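You operate a simulated robot arm through the tools that you are given. There is no shell and no other tool. Be economical: measure what you need, move in short steps, check, and stop when the job is done.

The job below is to be done with a simulated robot arm. You get a single attempt, and the scene is never put back.

Task
Put two ladles of curd from the blue vat in the blue-handled basket.
Fine: basket in the small teal pan to drain; ladle back, lid shut. Set down upright: long blue-handled ladle.

It is judged by the outcome, as a careful person would: the job done as asked, and still so three seconds after it is handed in. It fails if anything else is knocked over, pushed out of place, dropped, spilled or broken. A push-on lid holds only when it is set on centred and level and pressed home; a screw cap is set on level and turned clockwise until tight.

Robot
A 6-joint arm with a two-finger gripper on a trunk, on a base that drives. Base frame: it is fixed to the floor where the robot stands at the start and does not move with it; the origin is under the middle of the robot, x ahead of it, y to its left, z up; the surface under the hand at the start is at about z = 740. Readings come in mm, degrees, newtons and seconds.
Its first joint turns from -166.0 to 166.0 degrees. Places, roughly: blue lever on the white urn [700, -1400, 900]; blue vat [700, -400, 900]; blue-handled basket (16x19x11 cm) [600, -200, 800]; green lever on the olive urn [700, -1800, 900]; lever on the white pipes [500, 200, 800]; lid of the blue vat [800, -400, 1100]; red lever on the blue vat [700, -500, 900]; red lever on the green vat [700, -1000, 900]; red lever on the steel vat [700, -100, 900]; small teal pan (15x19x9 cm) [500, -600, 800]; teal lever over the green vat [800, -800, 1200]. Payload 2.54 kg.
Tool frame: the origin (TCP) lies between the finger pads and is the grasp point; the fingertips stand 30 mm ahead of it; z points along the fingers, y is the line along which they close. Largest opening 116 mm; the body of the gripper starts 95 mm behind the TCP.
Orientation is that of the tool frame in the base frame, as a unit quaternion [w, x, y, z]. With the fingers straight down and closing along the base's y, the tool's x points along the base's -x, its y along +y and its z along -z.

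Tools
- The arm moves only by the tool nudge_tool. Its argument "rows" is a list of rows, each a list of 7 numbers: the shift along the tool's x, y, z in mm, then the turn, a rotation vector about the tool's x, y, z in degrees, then the finger opening in mm, from 0 to 116. In form: [[dx, dy, dz, rx, ry, rz, grip], ...]. A call has 1 to 8 rows; each row is the pose to reach, as a shift and turn from the pose commanded when the call began, along the tool's axes at that moment. A row lasts 0.2 s, in which the tool goes at most 50 mm and 8.6 degrees; a call with a longer step from one row to the next is refused whole, and so is a gripper value outside its range. A pose out of reach is approached as far as the arm can. The call stops where the force on the tool passes 40 N (or 10 N more than at its start, if that is more) or the arm is blocked; 0.2 s more then pass. Each finger travels about 72 mm/s and halts on what it meets, pressing with about 34 N; the grip force reading is that of the motor and also rises with nothing between the fingers. The clock runs only during rows and for 0.2 s after the last one: add rows that repeat a pose to give the fingers time. It gives the time, the measured TCP pose, the force on the tool (base axes), the opening and the grip force at its end, in the units of the frame above (readings bear some noise), with the torque about the TCP (base axes, N m) and any sound that the robot's microphone picked up, and new pictures: "pictures" is both (left out), scene, wrist or none.
- Cameras (640 x 400 px; columns grow to the right, rows downward): "scene" is now at [-35.1, 107.1, 1434]; the picture's right is [-0.46, -0.89, 0.00], its down [-0.29, 0.15, -0.94] and it looks along [0.84, -0.43, -0.33] (base axes); focal length 229 px, centre (320, 200). "wrist" rides on the gripper at [69, -15, -122] in the tool frame; the picture's right is [0.21, 0.98, 0.00], its down [-0.83, 0.18, -0.53] and it looks along [-0.52, 0.11, 0.85] (tool axes); focal length 251 px, centre (320, 200). There is no depth. A picture from a camera that has moved, and an enlarged one, comes with that camera's place and axes in the base frame and with its lens.
- steer(legs): drives the robot by 1 to 6 legs, each [ahead, left, turn to the left] in mm, mm and degrees, along the robot's own axes; the way and the turn of a leg run together, so that a leg with both is an arc; at most 1500 mm and 180 degrees a leg. The arm and the cameras ride along, it lands a little off, and it stops where it bumps. It gives what a move gives, and a new picture of the scene camera.
- head_to(pan, tilt): turns the head with the scene camera to pan (to the left, within 120 degrees either way) and tilt (down, from -29 to 69), counted from straight ahead of the robot. It gives what a move gives, and a new picture of the scene camera.
- zoom(camera, box): a new picture of the part [left, top, right, bottom] of that camera's present view, enlarged. It takes no simulated time.
- job_done(): hands the job in; it is judged then, once.

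Go step by step. Nothing tells you exact positions but the pictures and the camera data: compare them with the known pose of the tool, close in by small moves and look again before you grip or let go. The budget is 120 turns and 260 pictures, counting those below and the enlarged ones. Unless the task says otherwise, let go and move clear before handing in, and close with one line.

The tools are called after "Call:" as name(argument=value, ...) on one line, values as JSON. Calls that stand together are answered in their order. nudge_tool: Moves the arm, as the interface text tells. Its arguments: {"type":"object","properties":{"rows":{"type":"array"},"pictures":{"type":"string","enum":["both","scene","wrist","none"]}},"required":["rows"]} The other tools are called the same way: steer (legs) drives the base; head_to (pan, tilt) turns the head that bears the scene camera; zoom (camera, box) takes an enlarged picture of a part of a camera's view; job_done () hands the job in.

At the start:

```text
clock: 0.0
position: [672.8, -69.8, 1376.1]
orientation: [0.001, 0.0, 1.0, 0.0]
force: [-0.1, -0.1, 0.1]
moment: [0.02, -0.02, -0.01]
gripper_width: 116.0
gripper_force: 0.1
robot x, y, heading: [-4.8, 0.5, -0.1]
head pan, tilt: [-27.1, 19.2]
```

scene: 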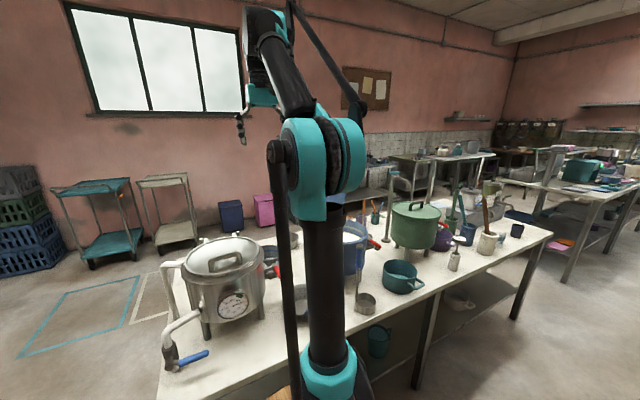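
wrist: 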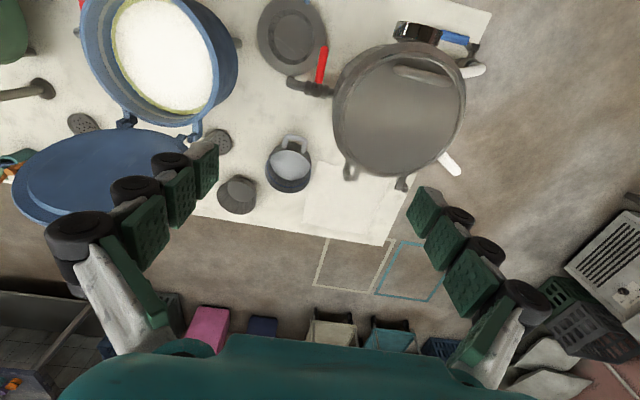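

The arm blocks part of the view: I see the steel vat, the open blue vat behind the arm, and the green vat. I'll enlarge the views to find the basket, ladle and pan.

Call:
zoom(camera="scene", box=[320, 160, 560, 310])

Call:
zoom(camera="wrist", box=[0, 0, 400, 250])

Call:
head_to(pan=-50, tilt=35)

```text
2.67 times, centred on (440, 235) of scene
camera zoom: at [-35.1, 107.1, 1434.0], right [-0.46, -0.89, 0.0], down [-0.29, 0.15, -0.94], along [0.84, -0.43, -0.33], focal length 610 px, centre (0, 107)
```

zoom: 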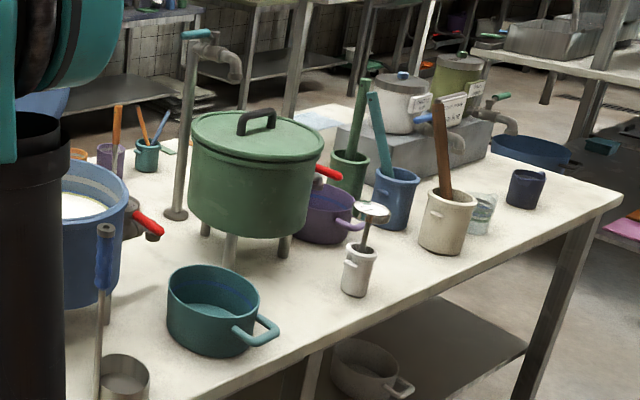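

```text
1.60 times, centred on (200, 125) of wrist
camera zoom: at [604.8, -85.7, 1499.2], right [-0.21, 0.98, 0.0], down [0.82, 0.18, 0.54], along [0.52, 0.11, -0.84], focal length 402 px, centre (512, 320)
```

zoom: 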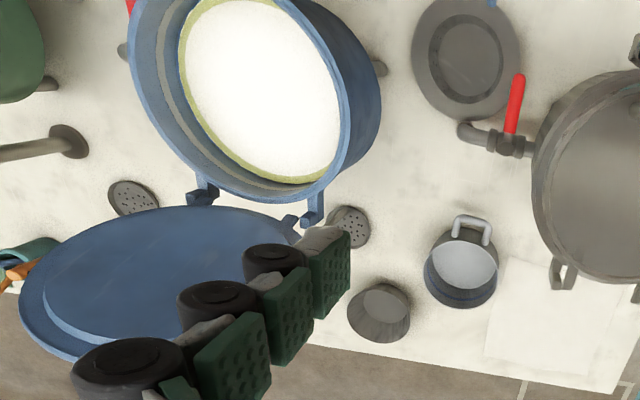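

```text
clock: 0.9
position: [673.1, -71.2, 1376.3]
orientation: [0.002, 0.0, 1.0, -0.001]
force: [0.4, 0.2, -0.9]
moment: [0.02, 0.01, 0.02]
gripper_width: 115.7
gripper_force: 0.0
robot x, y, heading: [1.3, 0.9, -0.0]
head pan, tilt: [-50.0, 35.0]
camera scene: at [-61.5, 82.0, 1408.9], right [-0.77, -0.64, 0.0], down [-0.37, 0.44, -0.82], along [0.53, -0.63, -0.57], focal length 229 px, centre (320, 200)
```

scene: 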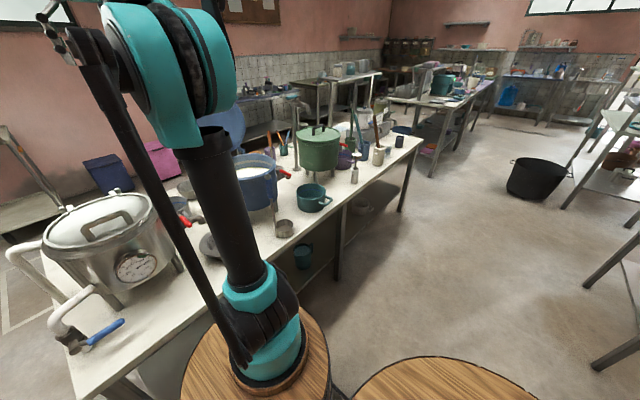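

I'm checking the floor and the objects around the robot before driving right along the table.

Call:
head_to(pan=-80, tilt=60)

Call:
head_to(pan=-20, tilt=60)

```text
clock: 1.8
position: [673.5, -69.8, 1376.2]
orientation: [0.0, 0.0, 1.0, 0.0]
force: [-0.3, 0.2, -0.6]
moment: [0.0, 0.01, 0.01]
gripper_width: 116.1
gripper_force: 0.1
robot x, y, heading: [-1.2, 1.1, -0.0]
head pan, tilt: [-80.0, 60.0]
camera scene: at [-106.5, 83.8, 1374.6], right [-0.98, -0.17, 0.0], down [-0.15, 0.85, -0.5], along [0.09, -0.49, -0.87], focal length 229 px, centre (320, 200)
```

scene: 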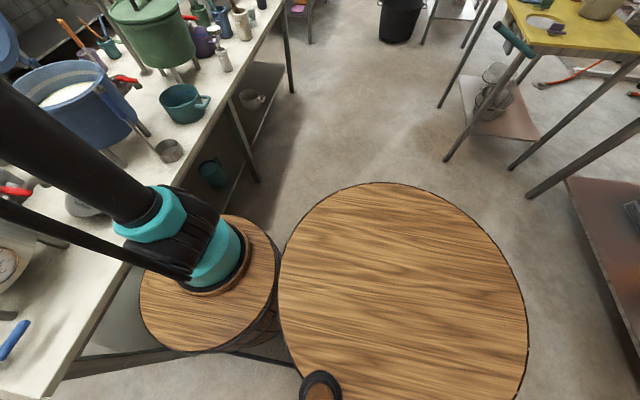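

```text
clock: 3.1
position: [673.7, -70.1, 1376.4]
orientation: [0.0, -0.001, 1.0, 0.0]
force: [0.3, 0.2, 0.1]
moment: [0.01, -0.01, 0.01]
gripper_width: 115.8
gripper_force: 0.0
robot x, y, heading: [-0.6, -0.7, 0.1]
head pan, tilt: [-20.0, 60.0]
camera scene: at [-55.5, 126.6, 1374.6], right [-0.34, -0.94, 0.0], down [-0.81, 0.3, -0.5], along [0.47, -0.17, -0.87], focal length 229 px, centre (320, 200)
```

scene: 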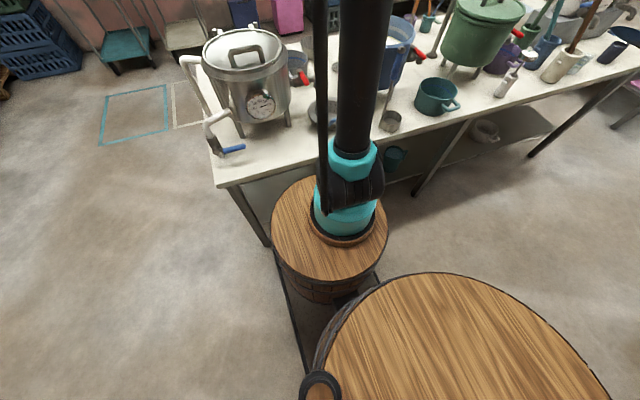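

Both barrels are the robot's own body and the floor to the right is clear. I'll strafe right to stand in front of the blue vat.

Call:
steer(legs=[[0, -400, 0]])

Call:
head_to(pan=-5, tilt=40)

```text
clock: 5.6
position: [674.0, -477.9, 1375.9]
orientation: [0.001, 0.002, 1.0, 0.0]
force: [0.0, -0.3, 0.2]
moment: [0.01, 0.01, -0.04]
gripper_width: 116.0
gripper_force: 0.1
robot x, y, heading: [2.0, -402.5, -0.0]
head pan, tilt: [-20.0, 60.0]
camera scene: at [-55.7, -276.9, 1374.6], right [-0.35, -0.94, 0.0], down [-0.81, 0.3, -0.5], along [0.47, -0.17, -0.87], focal length 229 px, centre (320, 200)
```

scene: 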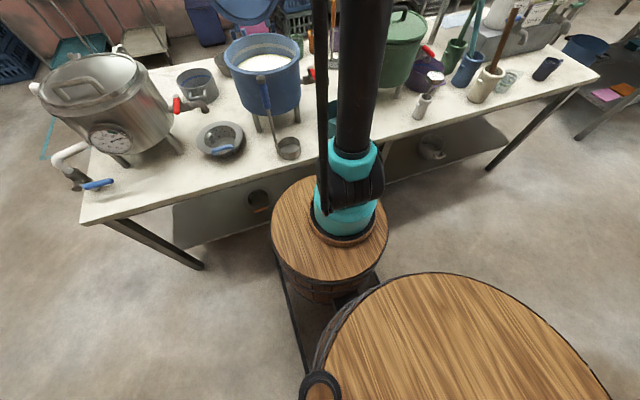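

```text
clock: 6.5
position: [672.7, -476.0, 1377.4]
orientation: [0.001, 0.003, 1.0, 0.0]
force: [-0.5, 0.8, 0.0]
moment: [0.03, 0.01, 0.0]
gripper_width: 115.8
gripper_force: 0.1
robot x, y, heading: [0.9, -401.1, -0.1]
head pan, tilt: [-5.0, 40.0]
camera scene: at [-33.6, -261.7, 1401.2], right [-0.09, -1.0, 0.0], down [-0.64, 0.06, -0.77], along [0.76, -0.07, -0.64], focal length 229 px, centre (320, 200)
```

scene: 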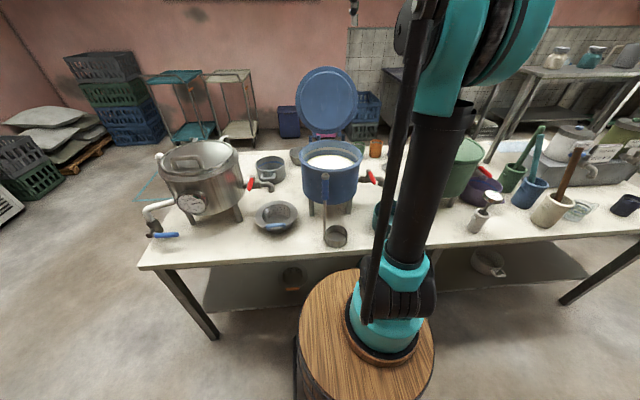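

Call:
zoom(camera="scene", box=[230, 130, 390, 260])

Call:
zoom(camera="wrist", box=[320, 0, 640, 200])

```text
3.08 times, centred on (310, 195) of scene
camera zoom: at [-33.6, -261.7, 1401.2], right [-0.09, -1.0, 0.0], down [-0.64, 0.06, -0.77], along [0.76, -0.07, -0.64], focal length 703 px, centre (351, 215)
```

zoom: 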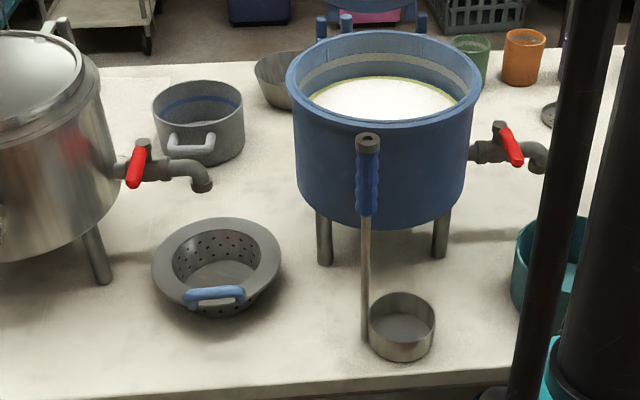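

```text
2.00 times, centred on (480, 100) of wrist
camera zoom: at [603.7, -491.8, 1499.2], right [-0.21, 0.98, 0.0], down [0.83, 0.18, 0.54], along [0.52, 0.11, -0.84], focal length 503 px, centre (0, 400)
```

zoom: 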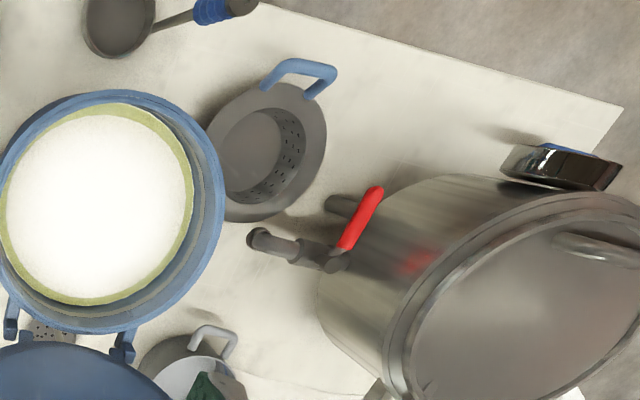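

The ladle stands upright at about (512,-330), its handle top at z≈1036 and the cup on its -y side. The basket is near (600,-165). Next I move the wrist camera back for a closer look at the basket.

Call:
nudge_tool(rows=[[31, 31, 12, 0, 0, 0, 116], [62, 62, 25, 0, 0, 0, 116], [94, 94, 37, 0, 0, 0, 116], [125, 125, 50, 0, 0, 0, 116], [156, 156, 62, 0, 0, 0, 116], [187, 187, 75, 0, 0, 0, 116], [218, 218, 87, 0, 0, 0, 116], [250, 250, 100, 0, 0, 0, 116]])

Call:
zoom(camera="wrist", box=[160, 0, 480, 200])

```text
clock: 8.3
position: [422.5, -226.3, 1274.8]
orientation: [0.001, 0.003, 1.0, -0.001]
force: [0.3, 0.4, 0.0]
moment: [0.02, 0.04, -0.03]
gripper_width: 115.9
gripper_force: 0.1
robot x, y, heading: [-1.2, -403.6, -0.2]
head pan, tilt: [-5.0, 40.0]
camera scene: at [-33.5, -261.6, 1401.3], right [-0.09, -1.0, 0.0], down [-0.64, 0.06, -0.77], along [0.76, -0.07, -0.64], focal length 229 px, centre (320, 200)
camera wrist: at [353.9, -241.1, 1397.4], right [-0.21, 0.98, 0.0], down [0.83, 0.18, 0.54], along [0.52, 0.11, -0.84], focal length 251 px, centre (320, 200)
```

scene: 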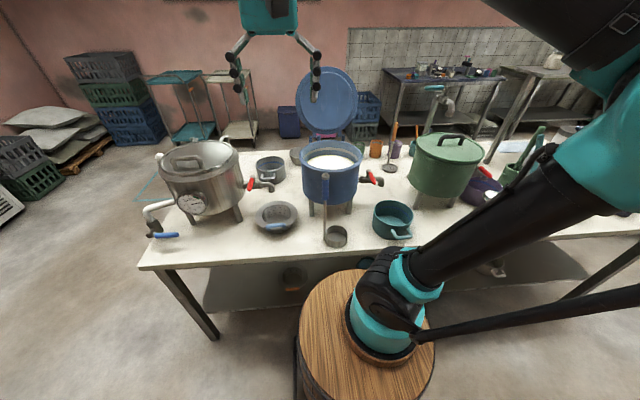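
wrist: 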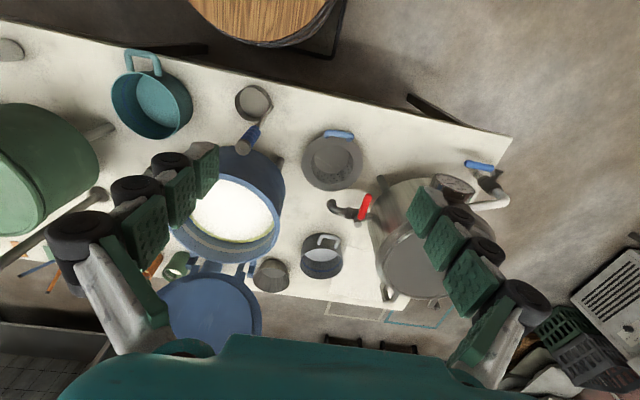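

```text
2.00 times, centred on (320, 100) of wrist
camera zoom: at [353.9, -241.1, 1397.4], right [-0.21, 0.98, 0.0], down [0.83, 0.18, 0.54], along [0.52, 0.11, -0.84], focal length 503 px, centre (320, 400)
```

zoom: 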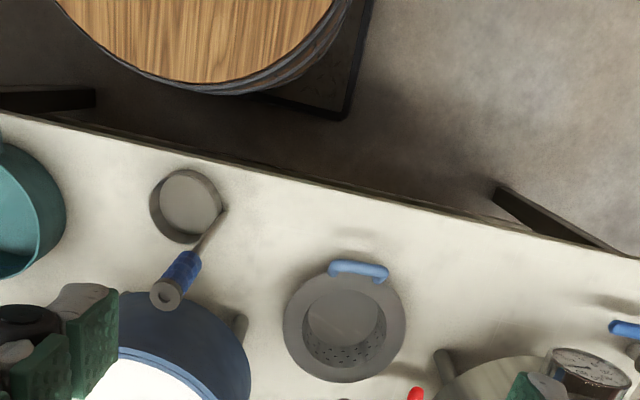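

Call:
zoom(camera="scene", box=[235, 140, 435, 265])

Call:
zoom(camera="wrist", box=[80, 30, 400, 230])

```text
3.20 times, centred on (335, 202) of scene
camera zoom: at [-33.5, -261.6, 1401.3], right [-0.09, -1.0, 0.0], down [-0.64, 0.06, -0.77], along [0.76, -0.07, -0.64], focal length 731 px, centre (272, 192)
```

zoom: 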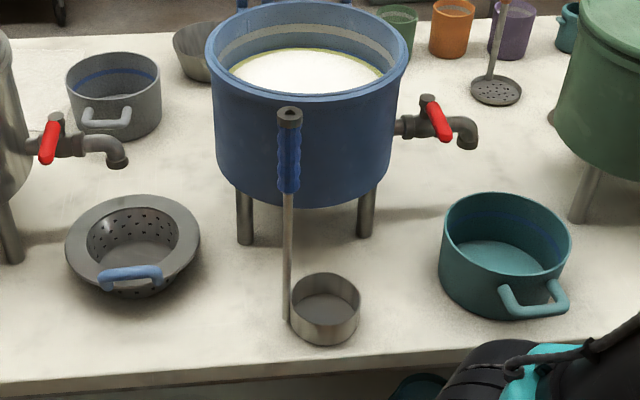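

```text
2.00 times, centred on (240, 130) of wrist
camera zoom: at [353.9, -241.1, 1397.4], right [-0.21, 0.98, 0.0], down [0.83, 0.18, 0.54], along [0.52, 0.11, -0.84], focal length 503 px, centre (480, 340)
```

zoom: 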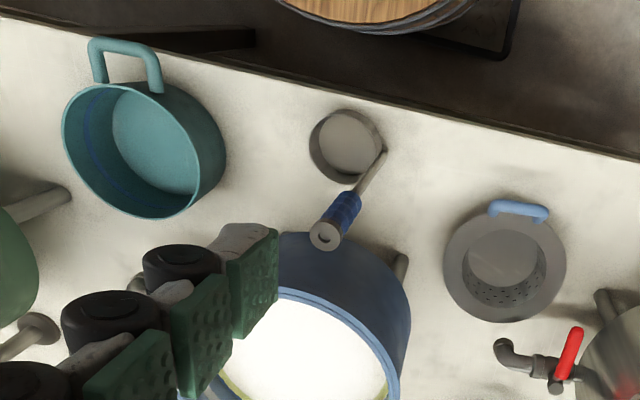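

The basket's flange centre is about (591,-159,809) and its handle faces the robot. I'll turn the tool half round so that the wrist camera ends on top once the gripper is levelled towards +x.

Call:
nudge_tool(rows=[[0, 0, 0, 0, 0, -8, 116], [0, 0, 0, 0, 0, -16, 116], [0, 0, 0, 0, 0, -24, 116], [0, 0, 0, 0, 0, -32, 116], [0, 0, 0, 0, 0, -40, 116], [0, 0, 0, 0, 0, -48, 116], [0, 0, 0, 0, 0, -56, 116], [0, 0, 0, 0, 0, -64, 116]], pictures="none")

Call:
nudge_tool(rows=[[0, 0, 0, 0, 0, -8, 116], [0, 0, 0, 0, 0, -16, 116], [0, 0, 0, 0, 0, -24, 116], [0, 0, 0, 0, 0, -32, 116], [0, 0, 0, 0, 0, -40, 116], [0, 0, 0, 0, 0, -48, 116], [0, 0, 0, 0, 0, -56, 116], [0, 0, 0, 0, 0, -64, 116]], pictures="none")

Call:
nudge_tool(rows=[[0, 0, 0, 0, 0, -8, 116], [0, 0, 0, 0, 0, -16, 116], [0, 0, 0, 0, 0, -24, 116], [0, 0, 0, 0, 0, -32, 116], [0, 0, 0, 0, 0, -40, 116], [0, 0, 0, 0, 0, -48, 116], [0, 0, 0, 0, 0, -52, 116]])

```text
clock: 10.1
position: [423.8, -226.6, 1274.7]
orientation: [0.0, -0.53, 0.848, -0.001]
force: [0.3, 0.4, -0.5]
moment: [0.02, 0.01, 0.01]
gripper_width: 116.1
gripper_force: 0.0
robot x, y, heading: [-0.4, -406.1, -0.1]
head pan, tilt: [-5.0, 40.0]
```

```text
clock: 11.9
position: [424.4, -225.7, 1274.4]
orientation: [0.0, 0.898, -0.439, 0.001]
force: [-1.1, 0.8, 0.7]
moment: [-0.03, 0.0, 0.04]
gripper_width: 115.7
gripper_force: 0.1
robot x, y, heading: [0.5, -402.1, -0.1]
head pan, tilt: [-5.0, 40.0]
```

```text
clock: 13.5
position: [423.9, -224.8, 1275.7]
orientation: [0.0, 1.0, -0.001, 0.001]
force: [-0.5, 0.3, 0.5]
moment: [0.0, 0.02, 0.04]
gripper_width: 116.1
gripper_force: 0.1
robot x, y, heading: [-1.3, -407.6, -0.2]
head pan, tilt: [-5.0, 40.0]
camera scene: at [-33.6, -261.6, 1401.3], right [-0.09, -1.0, 0.0], down [-0.64, 0.06, -0.77], along [0.76, -0.07, -0.64], focal length 229 px, centre (320, 200)
camera wrist: at [493.0, -211.1, 1398.4], right [0.21, -0.98, 0.0], down [-0.83, -0.18, 0.53], along [-0.52, -0.11, -0.85], focal length 251 px, centre (320, 200)
```

scene: 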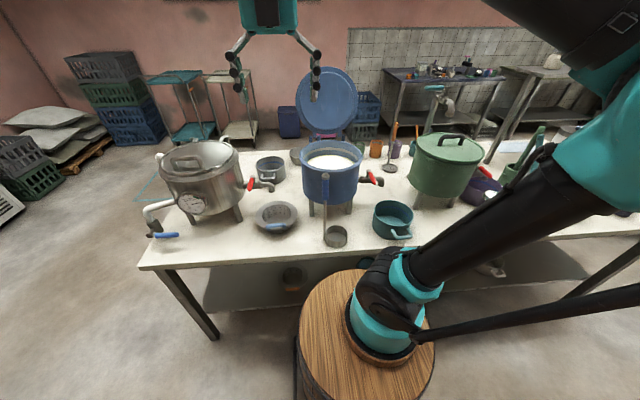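
wrist: 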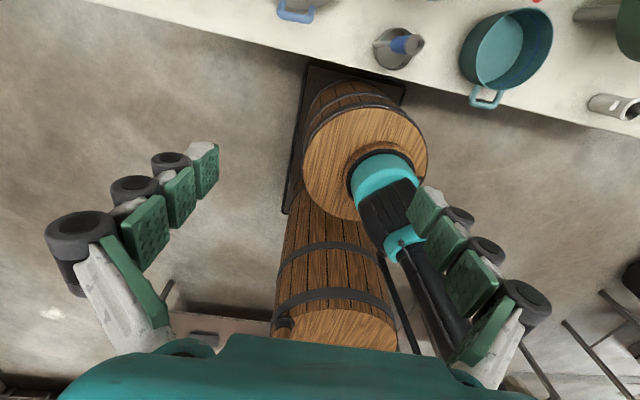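

The half turn worked. Now I pitch the gripper up towards +x while moving back and down in front of the basket.

Call:
nudge_tool(rows=[[-11, -8, 25, 0, 8, 0, 116], [-22, -16, 50, 0, 16, 0, 116], [-33, -24, 75, 0, 24, 0, 116], [-44, -32, 100, 0, 32, 0, 116], [-55, -40, 125, 0, 40, 0, 116], [-66, -48, 150, 0, 48, 0, 116], [-77, -56, 175, 0, 54, 0, 116], [-95, -65, 200, 0, 60, 0, 116]])

Call:
zoom(camera="wrist", box=[160, 50, 480, 250])

```text
clock: 15.3
position: [330.9, -159.4, 1075.3]
orientation: [0.001, 0.865, -0.002, 0.501]
force: [0.6, -0.6, 0.0]
moment: [0.01, -0.06, 0.04]
gripper_width: 116.0
gripper_force: 0.0
robot x, y, heading: [-1.9, -403.4, 0.1]
head pan, tilt: [-5.0, 40.0]
camera scene: at [-33.5, -261.8, 1401.3], right [-0.09, -1.0, 0.0], down [-0.64, 0.06, -0.77], along [0.76, -0.07, -0.64], focal length 229 px, centre (320, 200)
camera wrist: at [259.2, -145.4, 1197.1], right [0.1, -0.98, 0.19], down [-0.87, -0.18, -0.45], along [0.47, -0.12, -0.87], focal length 251 px, centre (320, 200)
```

scene: 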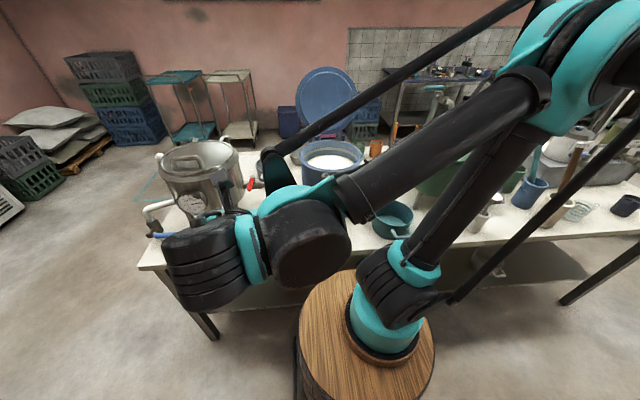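
wrist: 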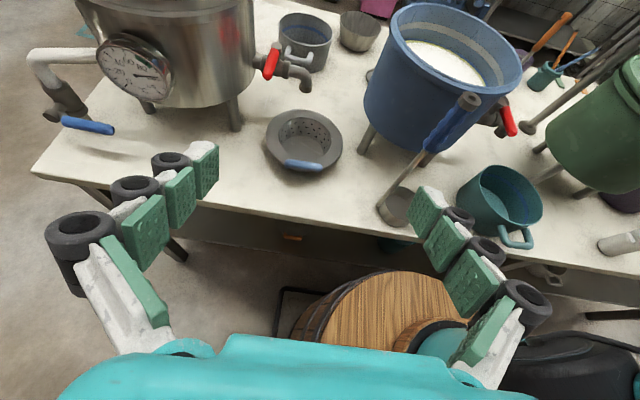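

```text
2.00 times, centred on (320, 150) of wrist
camera zoom: at [259.2, -145.4, 1197.1], right [0.1, -0.98, 0.19], down [-0.87, -0.18, -0.45], along [0.47, -0.12, -0.87], focal length 503 px, centre (320, 300)
```

zoom: 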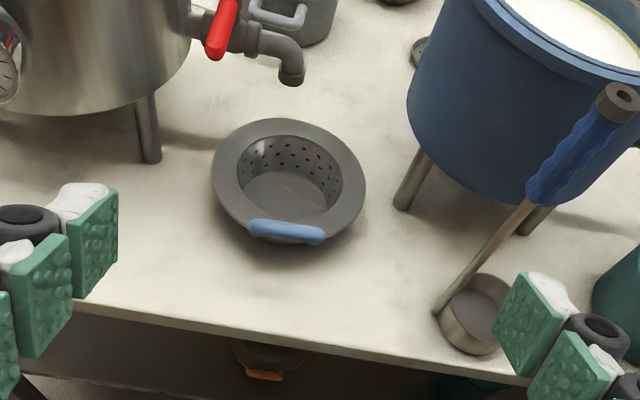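

The basket's handle loop leans outward and up at about (515,-160,833). I plan to grip it with the gripper pitched about 45° down and the fingers closing in the vertical plane, so I roll the tool 90° and come closer.

Call:
nudge_tool(rows=[[-7, 0, 13, 0, 0, 8, 116], [-14, 0, 25, 0, 0, 16, 116], [-21, 0, 38, 0, 0, 24, 116], [-28, 0, 51, 0, 0, 32, 116], [-35, 0, 64, 0, 0, 40, 116], [-42, 0, 76, 0, 0, 48, 116], [-49, 0, 89, 0, 0, 56, 116], [-57, 0, 102, 0, 0, 64, 116]], pictures="none")

Call:
nudge_tool(rows=[[0, 0, 0, 0, 0, 8, 90], [0, 0, 0, 0, 0, 16, 80], [0, 0, 0, 0, 0, 26, 70], [0, 0, 0, 0, 0, 26, 70]])

```text
clock: 17.1
position: [390.0, -162.0, 972.8]
orientation: [-0.263, 0.732, -0.462, 0.425]
force: [0.2, -0.2, 0.4]
moment: [-0.01, 0.04, -0.01]
gripper_width: 115.6
gripper_force: 0.0
robot x, y, heading: [2.1, -407.0, -0.1]
head pan, tilt: [-5.0, 40.0]
```

```text
refused: row 3 steps farther than a row can; nothing moved
```

Call:
nudge_tool(rows=[[0, 0, 0, 0, 0, 8, 100], [0, 0, 0, 0, 0, 16, 90], [0, 0, 0, 0, 0, 24, 80], [0, 0, 0, 0, 0, 26, 70]])

Call:
zoom(camera="wrist", box=[160, 50, 480, 250])

```text
clock: 18.1
position: [388.8, -160.3, 974.4]
orientation: [0.353, -0.611, 0.613, -0.355]
force: [0.6, -0.1, -0.2]
moment: [-0.02, 0.0, -0.02]
gripper_width: 69.8
gripper_force: 0.0
robot x, y, heading: [0.9, -403.5, -0.1]
head pan, tilt: [-5.0, 40.0]
camera scene: at [-33.6, -261.6, 1401.3], right [-0.09, -1.0, 0.0], down [-0.64, 0.06, -0.77], along [0.76, -0.07, -0.64], focal length 229 px, centre (320, 200)
camera wrist: at [291.8, -229.3, 1049.3], right [-0.49, -0.21, -0.85], down [-0.55, 0.83, 0.11], along [0.68, 0.52, -0.52], focal length 251 px, centre (320, 200)
```

scene: 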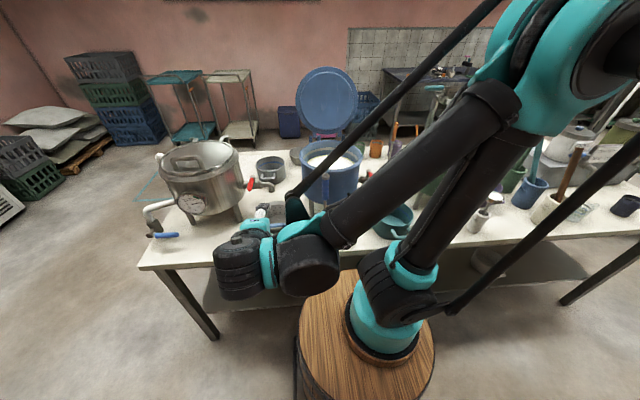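
wrist: 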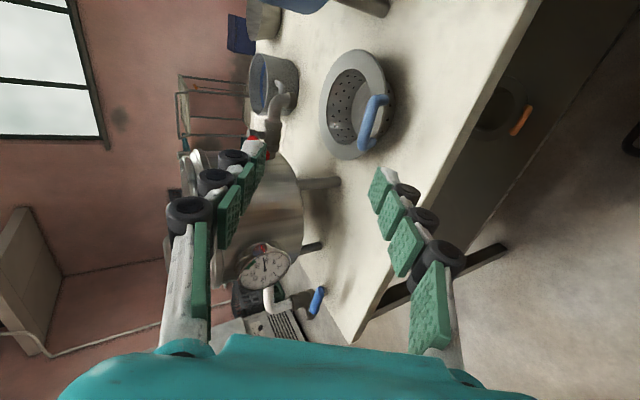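

```text
2.00 times, centred on (320, 150) of wrist
camera zoom: at [291.8, -229.3, 1049.3], right [-0.49, -0.21, -0.85], down [-0.55, 0.83, 0.11], along [0.68, 0.52, -0.52], focal length 503 px, centre (320, 300)
```

zoom: 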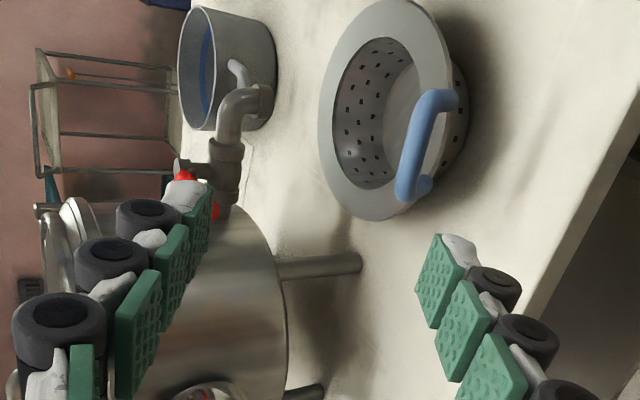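

The handle is in fact a nearly vertical loop at the near flange edge, its bar at about (524,-160,828). I'll go above it with the fingers straight down, closing along x.

Call:
nudge_tool(rows=[[0, -4, 17, -7.5, 0, 0, 60], [0, -7, 35, -15, 0, 0, 60], [0, -11, 52, -22.5, 0, 0, 60], [0, -15, 70, -30, 0, 0, 60], [0, -18, 87, -37.5, 0, 0, 60], [0, -22, 104, -45, 0, 0, 60], [0, -26, 122, -52.5, 0, 0, 60], [0, -29, 139, -60, 0, 0, 60]])

Call:
zoom(camera="wrist", box=[200, 100, 440, 250])

```text
clock: 19.9
position: [524.0, -160.1, 930.5]
orientation: [0.0, -0.706, 0.708, 0.0]
force: [0.0, 0.2, -0.3]
moment: [0.02, -0.03, -0.04]
gripper_width: 60.0
gripper_force: 0.1
robot x, y, heading: [-3.1, -403.8, -0.0]
head pan, tilt: [-5.0, 40.0]
camera scene: at [-33.9, -261.7, 1401.3], right [-0.09, -1.0, 0.0], down [-0.64, 0.06, -0.77], along [0.76, -0.07, -0.64], focal length 229 px, centre (320, 200)
camera wrist: at [539.6, -231.1, 1053.9], right [-0.98, -0.21, 0.0], down [-0.18, 0.83, 0.53], along [-0.11, 0.52, -0.85], focal length 251 px, centre (320, 200)
```

scene: 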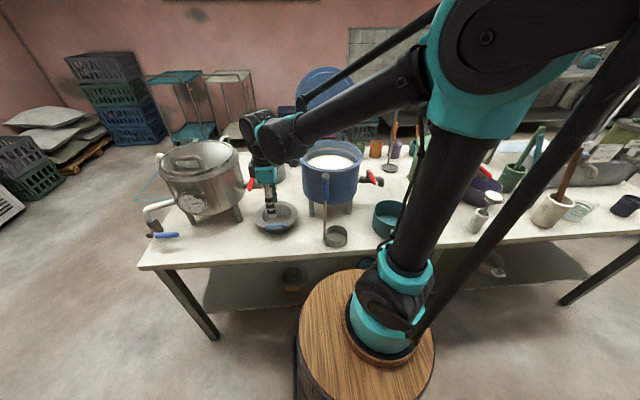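
wrist: 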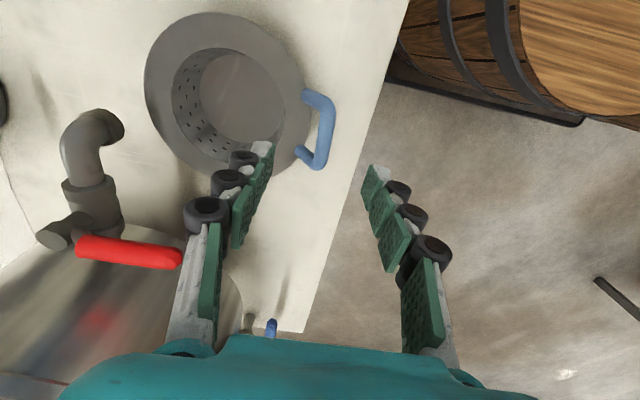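

```text
2.67 times, centred on (320, 175) of wrist
camera zoom: at [539.6, -231.1, 1053.9], right [-0.98, -0.21, 0.0], down [-0.18, 0.83, 0.53], along [-0.11, 0.52, -0.85], focal length 670 px, centre (320, 267)
```

zoom: 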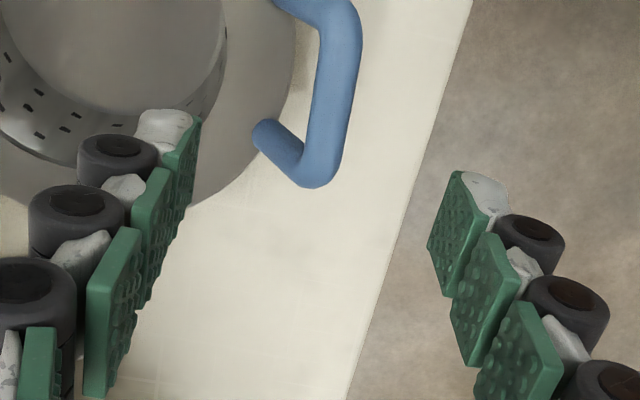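

From nearly above, the loop is seen to stick outward from the flange edge, with its bar at about (519,-163,820) and the flange edge near x≈538. I pitch back to about 35° below level in front of it.

Call:
nudge_tool(rows=[[0, 12, 0, 7, 0, 0, 60], [1, 24, 0, 14, 0, 0, 60], [1, 36, 5, 21, 0, 0, 60], [1, 48, 12, 28, 0, 0, 60], [1, 60, 22, 35, 0, 0, 60], [2, 70, 32, 42, 0, 0, 60], [2, 80, 42, 49, 0, 0, 60], [2, 87, 53, 55, 0, 0, 60]])

Call:
zoom(camera="wrist", box=[200, 50, 440, 200])

Call:
zoom(camera="scene", box=[200, 180, 360, 280])

```text
clock: 21.7
position: [438.1, -164.3, 877.3]
orientation: [0.326, -0.625, 0.628, -0.329]
force: [0.0, -0.5, -0.2]
moment: [0.02, -0.02, 0.02]
gripper_width: 60.1
gripper_force: 0.0
robot x, y, heading: [-2.7, -406.9, -0.1]
head pan, tilt: [-5.0, 40.0]
camera scene: at [-33.6, -261.7, 1401.3], right [-0.09, -1.0, 0.0], down [-0.64, 0.06, -0.77], along [0.76, -0.07, -0.64], focal length 229 px, centre (320, 200)
camera wrist: at [346.7, -233.2, 961.2], right [-0.56, -0.21, -0.8], down [-0.54, 0.83, 0.16], along [0.63, 0.52, -0.58], focal length 251 px, centre (320, 200)
```

scene: 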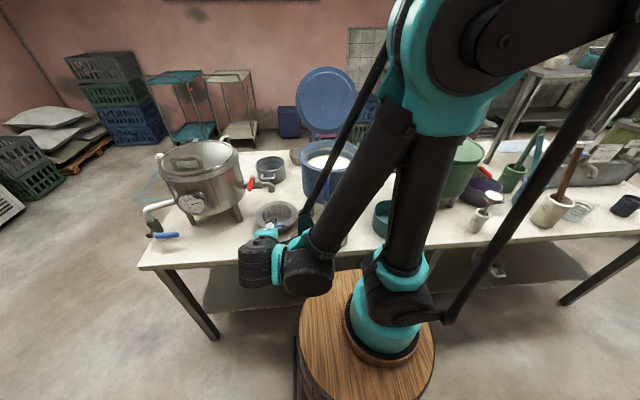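
wrist: 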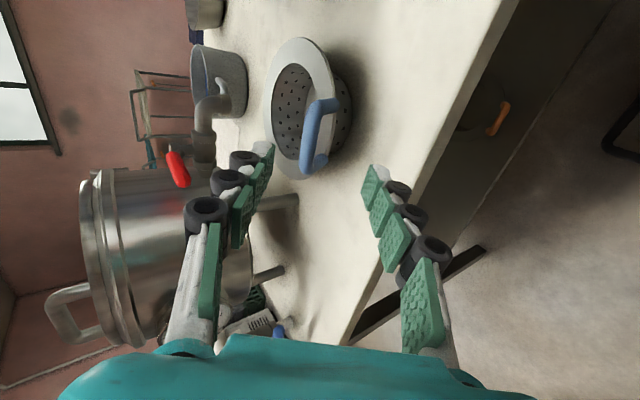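

```text
2.67 times, centred on (320, 125) of wrist
camera zoom: at [346.7, -233.2, 961.2], right [-0.56, -0.21, -0.8], down [-0.54, 0.83, 0.16], along [0.63, 0.52, -0.58], focal length 670 px, centre (320, 400)
```

zoom: 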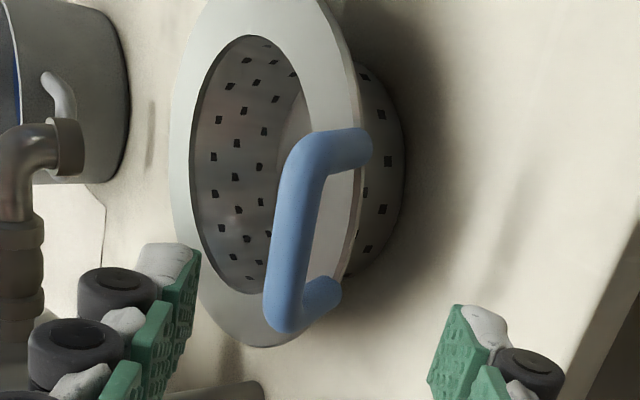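

```text
4.00 times, centred on (280, 230) of scene
camera zoom: at [-33.6, -261.7, 1401.3], right [-0.09, -1.0, 0.0], down [-0.64, 0.06, -0.77], along [0.76, -0.07, -0.64], focal length 914 px, centre (480, 80)
```

zoom: 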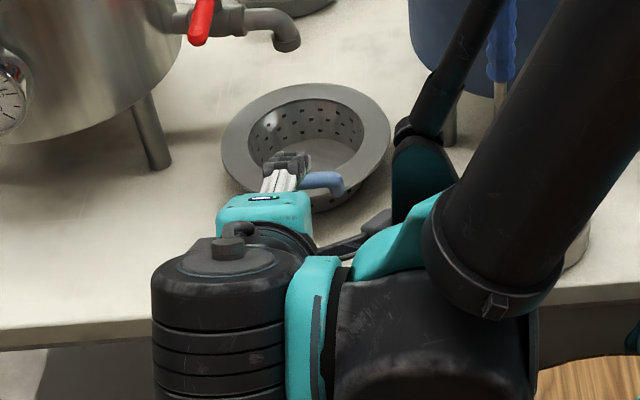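

The loop leans only a little outward from vertical, so a pitch of about 60° down fits it best. I'll set that up 60 mm short of the bar.

Call:
nudge_tool(rows=[[0, -9, 9, -6, 0, 0, 60], [0, -17, 18, -12, 0, 0, 55], [0, -26, 27, -18, 0, 0, 50], [0, -35, 36, -25, 0, 0, 50]], pictures="wrist")

Call:
zoom(camera="wrist", box=[200, 50, 440, 200])

```text
clock: 22.7
position: [487.6, -165.1, 886.3]
orientation: [0.183, -0.682, 0.684, -0.184]
force: [0.1, -0.4, -0.6]
moment: [0.05, -0.01, 0.01]
gripper_width: 49.9
gripper_force: 0.0
robot x, y, heading: [-4.8, -403.7, -0.2]
head pan, tilt: [-5.0, 40.0]
camera wrist: at [440.0, -233.4, 1000.0], right [-0.85, -0.21, -0.49], down [-0.42, 0.83, 0.37], along [0.33, 0.52, -0.79], focal length 251 px, centre (320, 200)
```

wrist: 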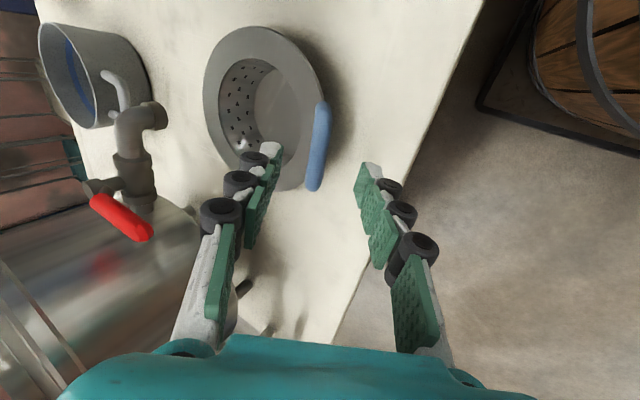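

```text
2.67 times, centred on (320, 125) of wrist
camera zoom: at [440.0, -233.4, 1000.0], right [-0.85, -0.21, -0.49], down [-0.42, 0.83, 0.37], along [0.33, 0.52, -0.79], focal length 670 px, centre (320, 400)
```

zoom: 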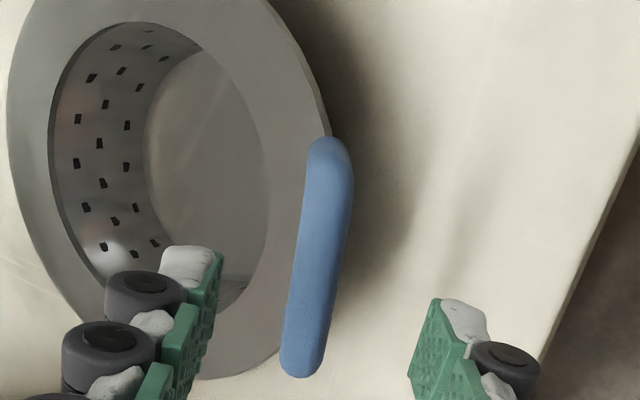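

The loop is now seen edge-on and the tool axis points right at the bar, so I advance 60 mm.

Call:
nudge_tool(rows=[[0, -1, 20, 0, 0, 0, 50], [0, -1, 40, 0, 0, 0, 50], [0, -2, 60, 0, 0, 0, 50]], pictures="wrist")

Call:
zoom(camera="wrist", box=[200, 50, 440, 200])

Call:
zoom(camera="scene", box=[200, 180, 360, 280])

```text
clock: 23.5
position: [518.6, -163.5, 834.4]
orientation: [0.183, -0.681, 0.684, -0.185]
force: [-1.1, -0.8, 0.1]
moment: [0.03, -0.04, -0.01]
gripper_width: 50.2
gripper_force: 0.0
robot x, y, heading: [0.6, -405.7, -0.3]
head pan, tilt: [-5.0, 40.0]
camera wrist: at [470.9, -232.3, 948.9], right [-0.85, -0.21, -0.49], down [-0.42, 0.83, 0.37], along [0.33, 0.52, -0.79], focal length 251 px, centre (320, 200)
```

wrist: 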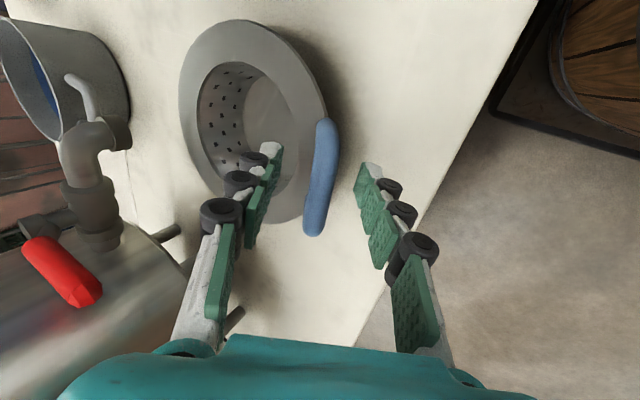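

```text
2.67 times, centred on (320, 125) of wrist
camera zoom: at [470.9, -232.3, 948.9], right [-0.85, -0.21, -0.49], down [-0.42, 0.83, 0.37], along [0.33, 0.52, -0.79], focal length 670 px, centre (320, 400)
```

zoom: 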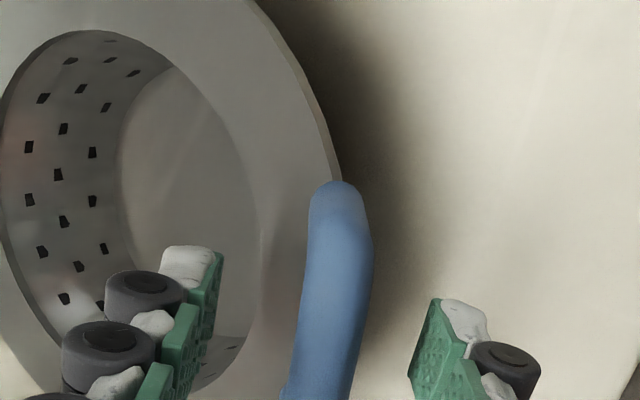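

```text
4.00 times, centred on (280, 230) of scene
camera zoom: at [-33.7, -261.6, 1401.3], right [-0.09, -1.0, 0.0], down [-0.64, 0.06, -0.77], along [0.76, -0.07, -0.64], focal length 914 px, centre (480, 80)
```

zoom: 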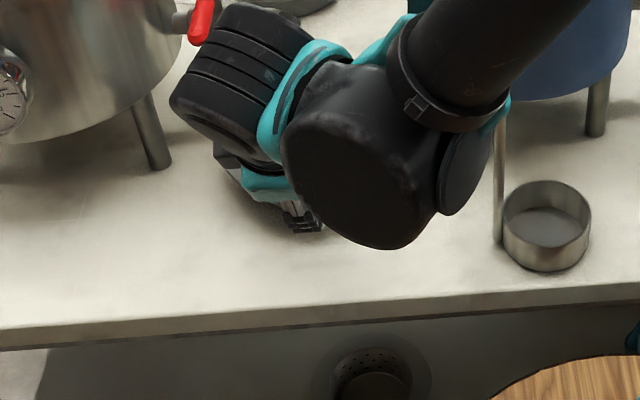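

The bar lies centred between the fingers about 15–18 mm ahead of the TCP. I advance a bit more and close.

Call:
nudge_tool(rows=[[0, 0, 6, 0, 0, 0, 50], [0, 0, 11, 0, 0, 0, 50], [0, 0, 11, 0, 0, 0, 34], [0, 0, 11, 0, 0, 0, 16], [0, 0, 11, 0, 0, 0, 0], [0, 0, 11, 0, 0, 0, 0], [0, 0, 11, 0, 0, 0, 0]], pictures="wrist")

Call:
zoom(camera="wrist", box=[200, 50, 440, 200])

```text
clock: 25.1
position: [524.8, -163.0, 825.2]
orientation: [0.183, -0.682, 0.684, -0.184]
force: [0.7, -0.5, 0.1]
moment: [-0.11, 0.03, -0.03]
gripper_width: 11.1
gripper_force: 33.8
robot x, y, heading: [2.0, -404.7, -0.3]
head pan, tilt: [-5.0, 40.0]
camera wrist: at [477.4, -232.1, 939.7], right [-0.85, -0.21, -0.49], down [-0.42, 0.83, 0.37], along [0.33, 0.52, -0.79], focal length 251 px, centre (320, 200)
```

wrist: 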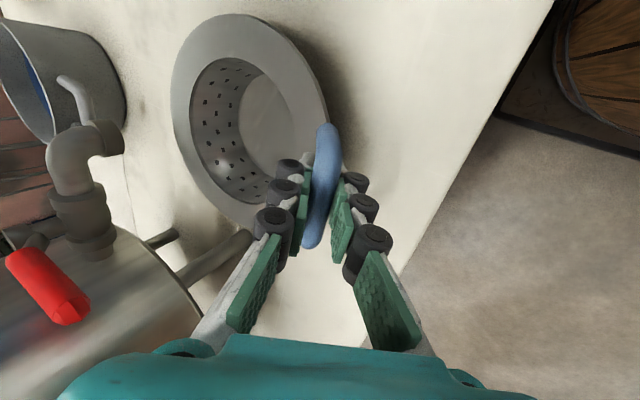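

```text
2.67 times, centred on (320, 125) of wrist
camera zoom: at [477.4, -232.1, 939.7], right [-0.85, -0.21, -0.49], down [-0.42, 0.83, 0.37], along [0.33, 0.52, -0.79], focal length 670 px, centre (320, 400)
```

zoom: 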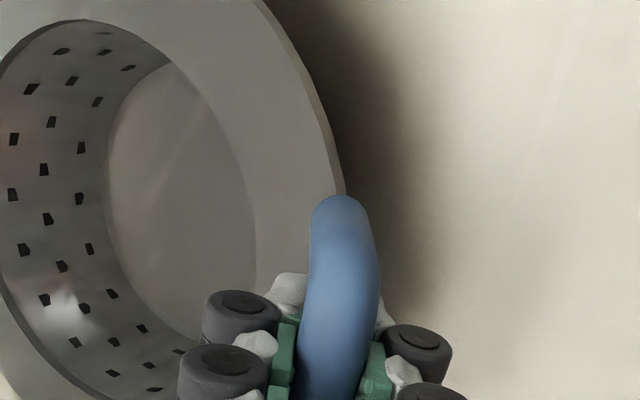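

The bar is gripped (11 mm wide). I lift 40 mm straight up and check for tilt.

Call:
nudge_tool(rows=[[0, -5, -8.7, 0, 0, 0, 0], [0, -10, -17.3, 0, 0, 0, 0], [0, -15, -26, 0, 0, 0, 0], [0, -20, -34.6, 0, 0, 0, 0]])

Call:
zoom(camera="scene", box=[180, 160, 340, 260])

```text
clock: 26.1
position: [524.4, -163.6, 866.7]
orientation: [0.183, -0.682, 0.684, -0.184]
force: [-0.5, 0.4, -1.4]
moment: [0.0, 0.07, 0.01]
gripper_width: 11.3
gripper_force: 34.0
robot x, y, heading: [-0.4, -402.7, -0.2]
head pan, tilt: [-5.0, 40.0]
camera scene: at [-33.6, -261.5, 1401.3], right [-0.09, -1.0, 0.0], down [-0.64, 0.06, -0.77], along [0.76, -0.07, -0.64], focal length 229 px, centre (320, 200)
camera wrist: at [476.3, -233.1, 980.1], right [-0.85, -0.21, -0.49], down [-0.42, 0.83, 0.37], along [0.33, 0.52, -0.79], focal length 251 px, centre (320, 200)
```

scene: 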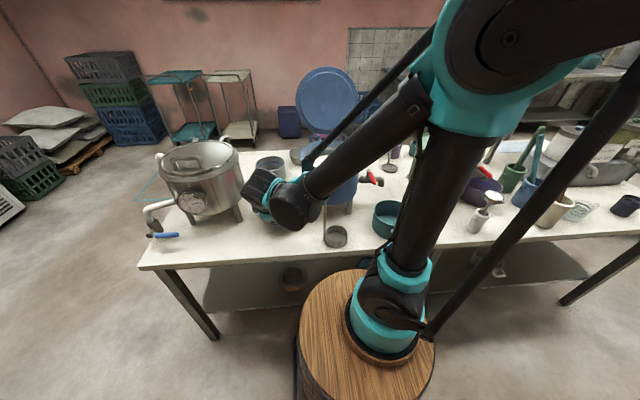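
wrist: 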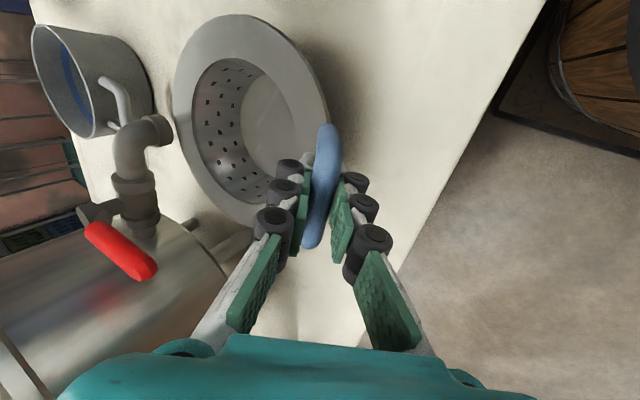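

```text
4.00 times, centred on (260, 210) of scene
camera zoom: at [-33.6, -261.5, 1401.3], right [-0.09, -1.0, 0.0], down [-0.64, 0.06, -0.77], along [0.76, -0.07, -0.64], focal length 914 px, centre (560, 160)
```

zoom: 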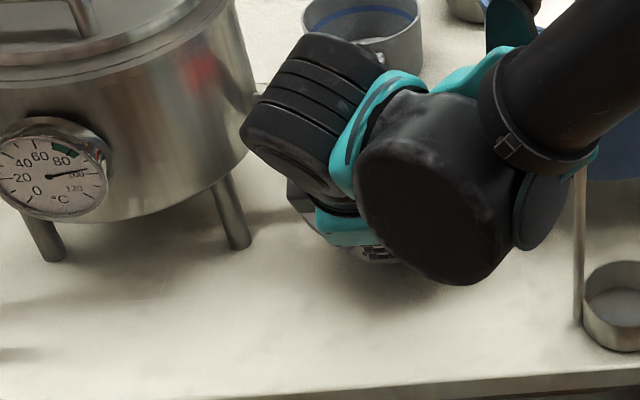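

The basket came up without tilting and is light (about 0.15 kg). I raise it well above the ladle top before crossing to the pan.

Call:
nudge_tool(rows=[[0, -20, -34, 0, 0, 0, 0], [0, -39, -68, 0, 0, 0, 0], [0, -59, -102, 0, 0, 0, 0], [0, -78, -136, 0, 0, 0, 0], [0, -98, -170, 0, 0, 0, 0], [0, -118, -204, 0, 0, 0, 0], [0, -137, -238, 0, 0, 0, 0], [0, -157, -273, 0, 0, 0, 0]])

```text
clock: 27.9
position: [520.4, -161.6, 1182.4]
orientation: [0.183, -0.682, 0.684, -0.185]
force: [-0.6, 0.1, -0.8]
moment: [-0.01, 0.05, 0.0]
gripper_width: 11.2
gripper_force: 34.2
robot x, y, heading: [-1.0, -400.2, -0.2]
head pan, tilt: [-5.0, 40.0]
camera scene: at [-33.6, -261.6, 1401.3], right [-0.09, -1.0, 0.0], down [-0.64, 0.06, -0.77], along [0.76, -0.07, -0.64], focal length 229 px, centre (320, 200)
camera wrist: at [472.4, -231.0, 1297.1], right [-0.85, -0.21, -0.49], down [-0.42, 0.83, 0.37], along [0.33, 0.52, -0.79], focal length 251 px, centre (320, 200)
```

scene: 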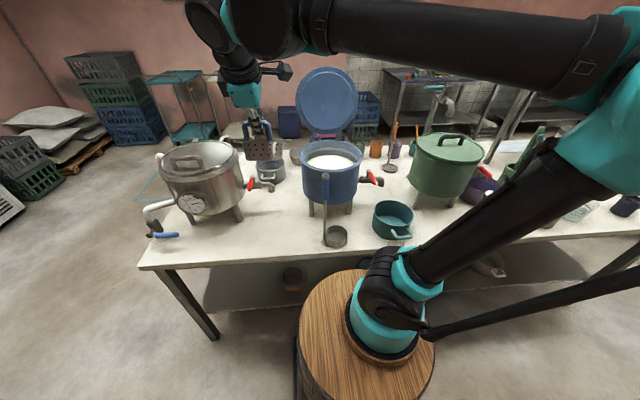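
wrist: 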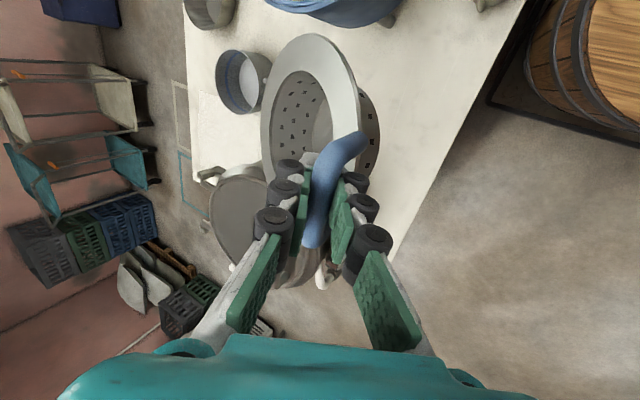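

The basket has swung in the grip. I look closer.

Call:
zoom(camera="scene", box=[200, 90, 328, 170])

Call:
zoom(camera="wrist", box=[220, 20, 460, 270])

```text
5.00 times, centred on (264, 130) of scene
camera zoom: at [-33.6, -261.6, 1401.3], right [-0.09, -1.0, 0.0], down [-0.64, 0.06, -0.77], along [0.76, -0.07, -0.64], focal length 1143 px, centre (600, 550)
```

zoom: 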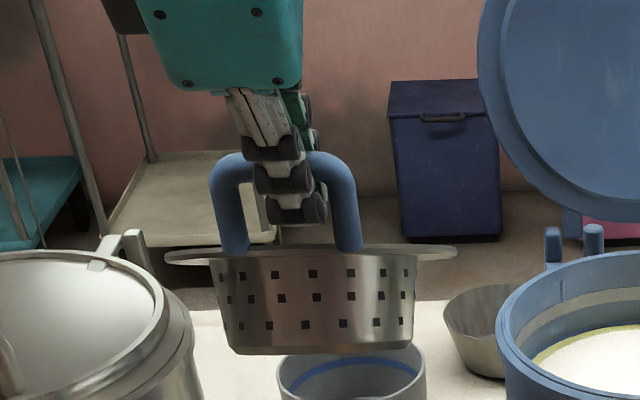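

```text
1.60 times, centred on (340, 145) of wrist
camera zoom: at [472.4, -231.0, 1297.1], right [-0.85, -0.21, -0.49], down [-0.42, 0.83, 0.37], along [0.33, 0.52, -0.79], focal length 402 px, centre (288, 288)
```

zoom: 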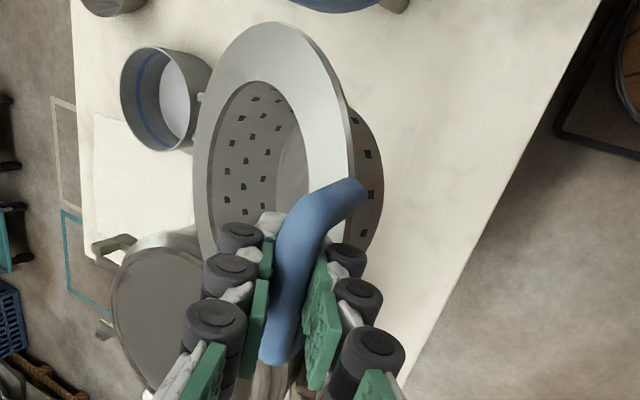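

The basket hangs about 20° nose-down but stable, and I can correct that later by pitching the gripper. I cross slowly to above the teal pan, whose centre is about (544,-580) with its rim at z≈830.

Call:
nudge_tool(rows=[[10, -6, -11, 0, 0, 0, 0], [35, -10, -20, 0, 0, 0, 0], [62, -15, -26, 0, 0, 0, 0], [90, -10, -29, 0, 0, 0, 0], [118, -3, -32, 0, 0, 0, 0], [146, 2, -35, 0, 0, 0, 0], [172, 8, -38, 0, 0, 0, 0], [198, 14, -41, 0, 0, 0, 0]], pictures="scene")

```text
clock: 29.7
position: [489.4, -362.4, 1209.7]
orientation: [0.184, -0.681, 0.684, -0.185]
force: [0.3, 0.5, -1.2]
moment: [-0.01, 0.06, 0.02]
gripper_width: 11.5
gripper_force: 34.0
robot x, y, heading: [-2.5, -401.7, -0.1]
head pan, tilt: [-5.0, 40.0]
camera scene: at [-33.5, -261.6, 1401.3], right [-0.09, -1.0, 0.0], down [-0.64, 0.06, -0.77], along [0.76, -0.07, -0.64], focal length 229 px, centre (320, 200)
```

scene: 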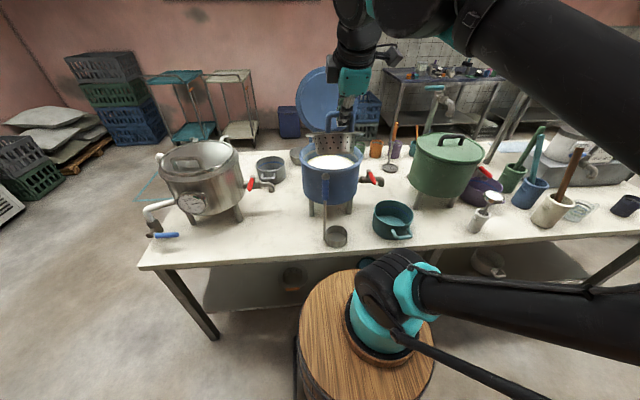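

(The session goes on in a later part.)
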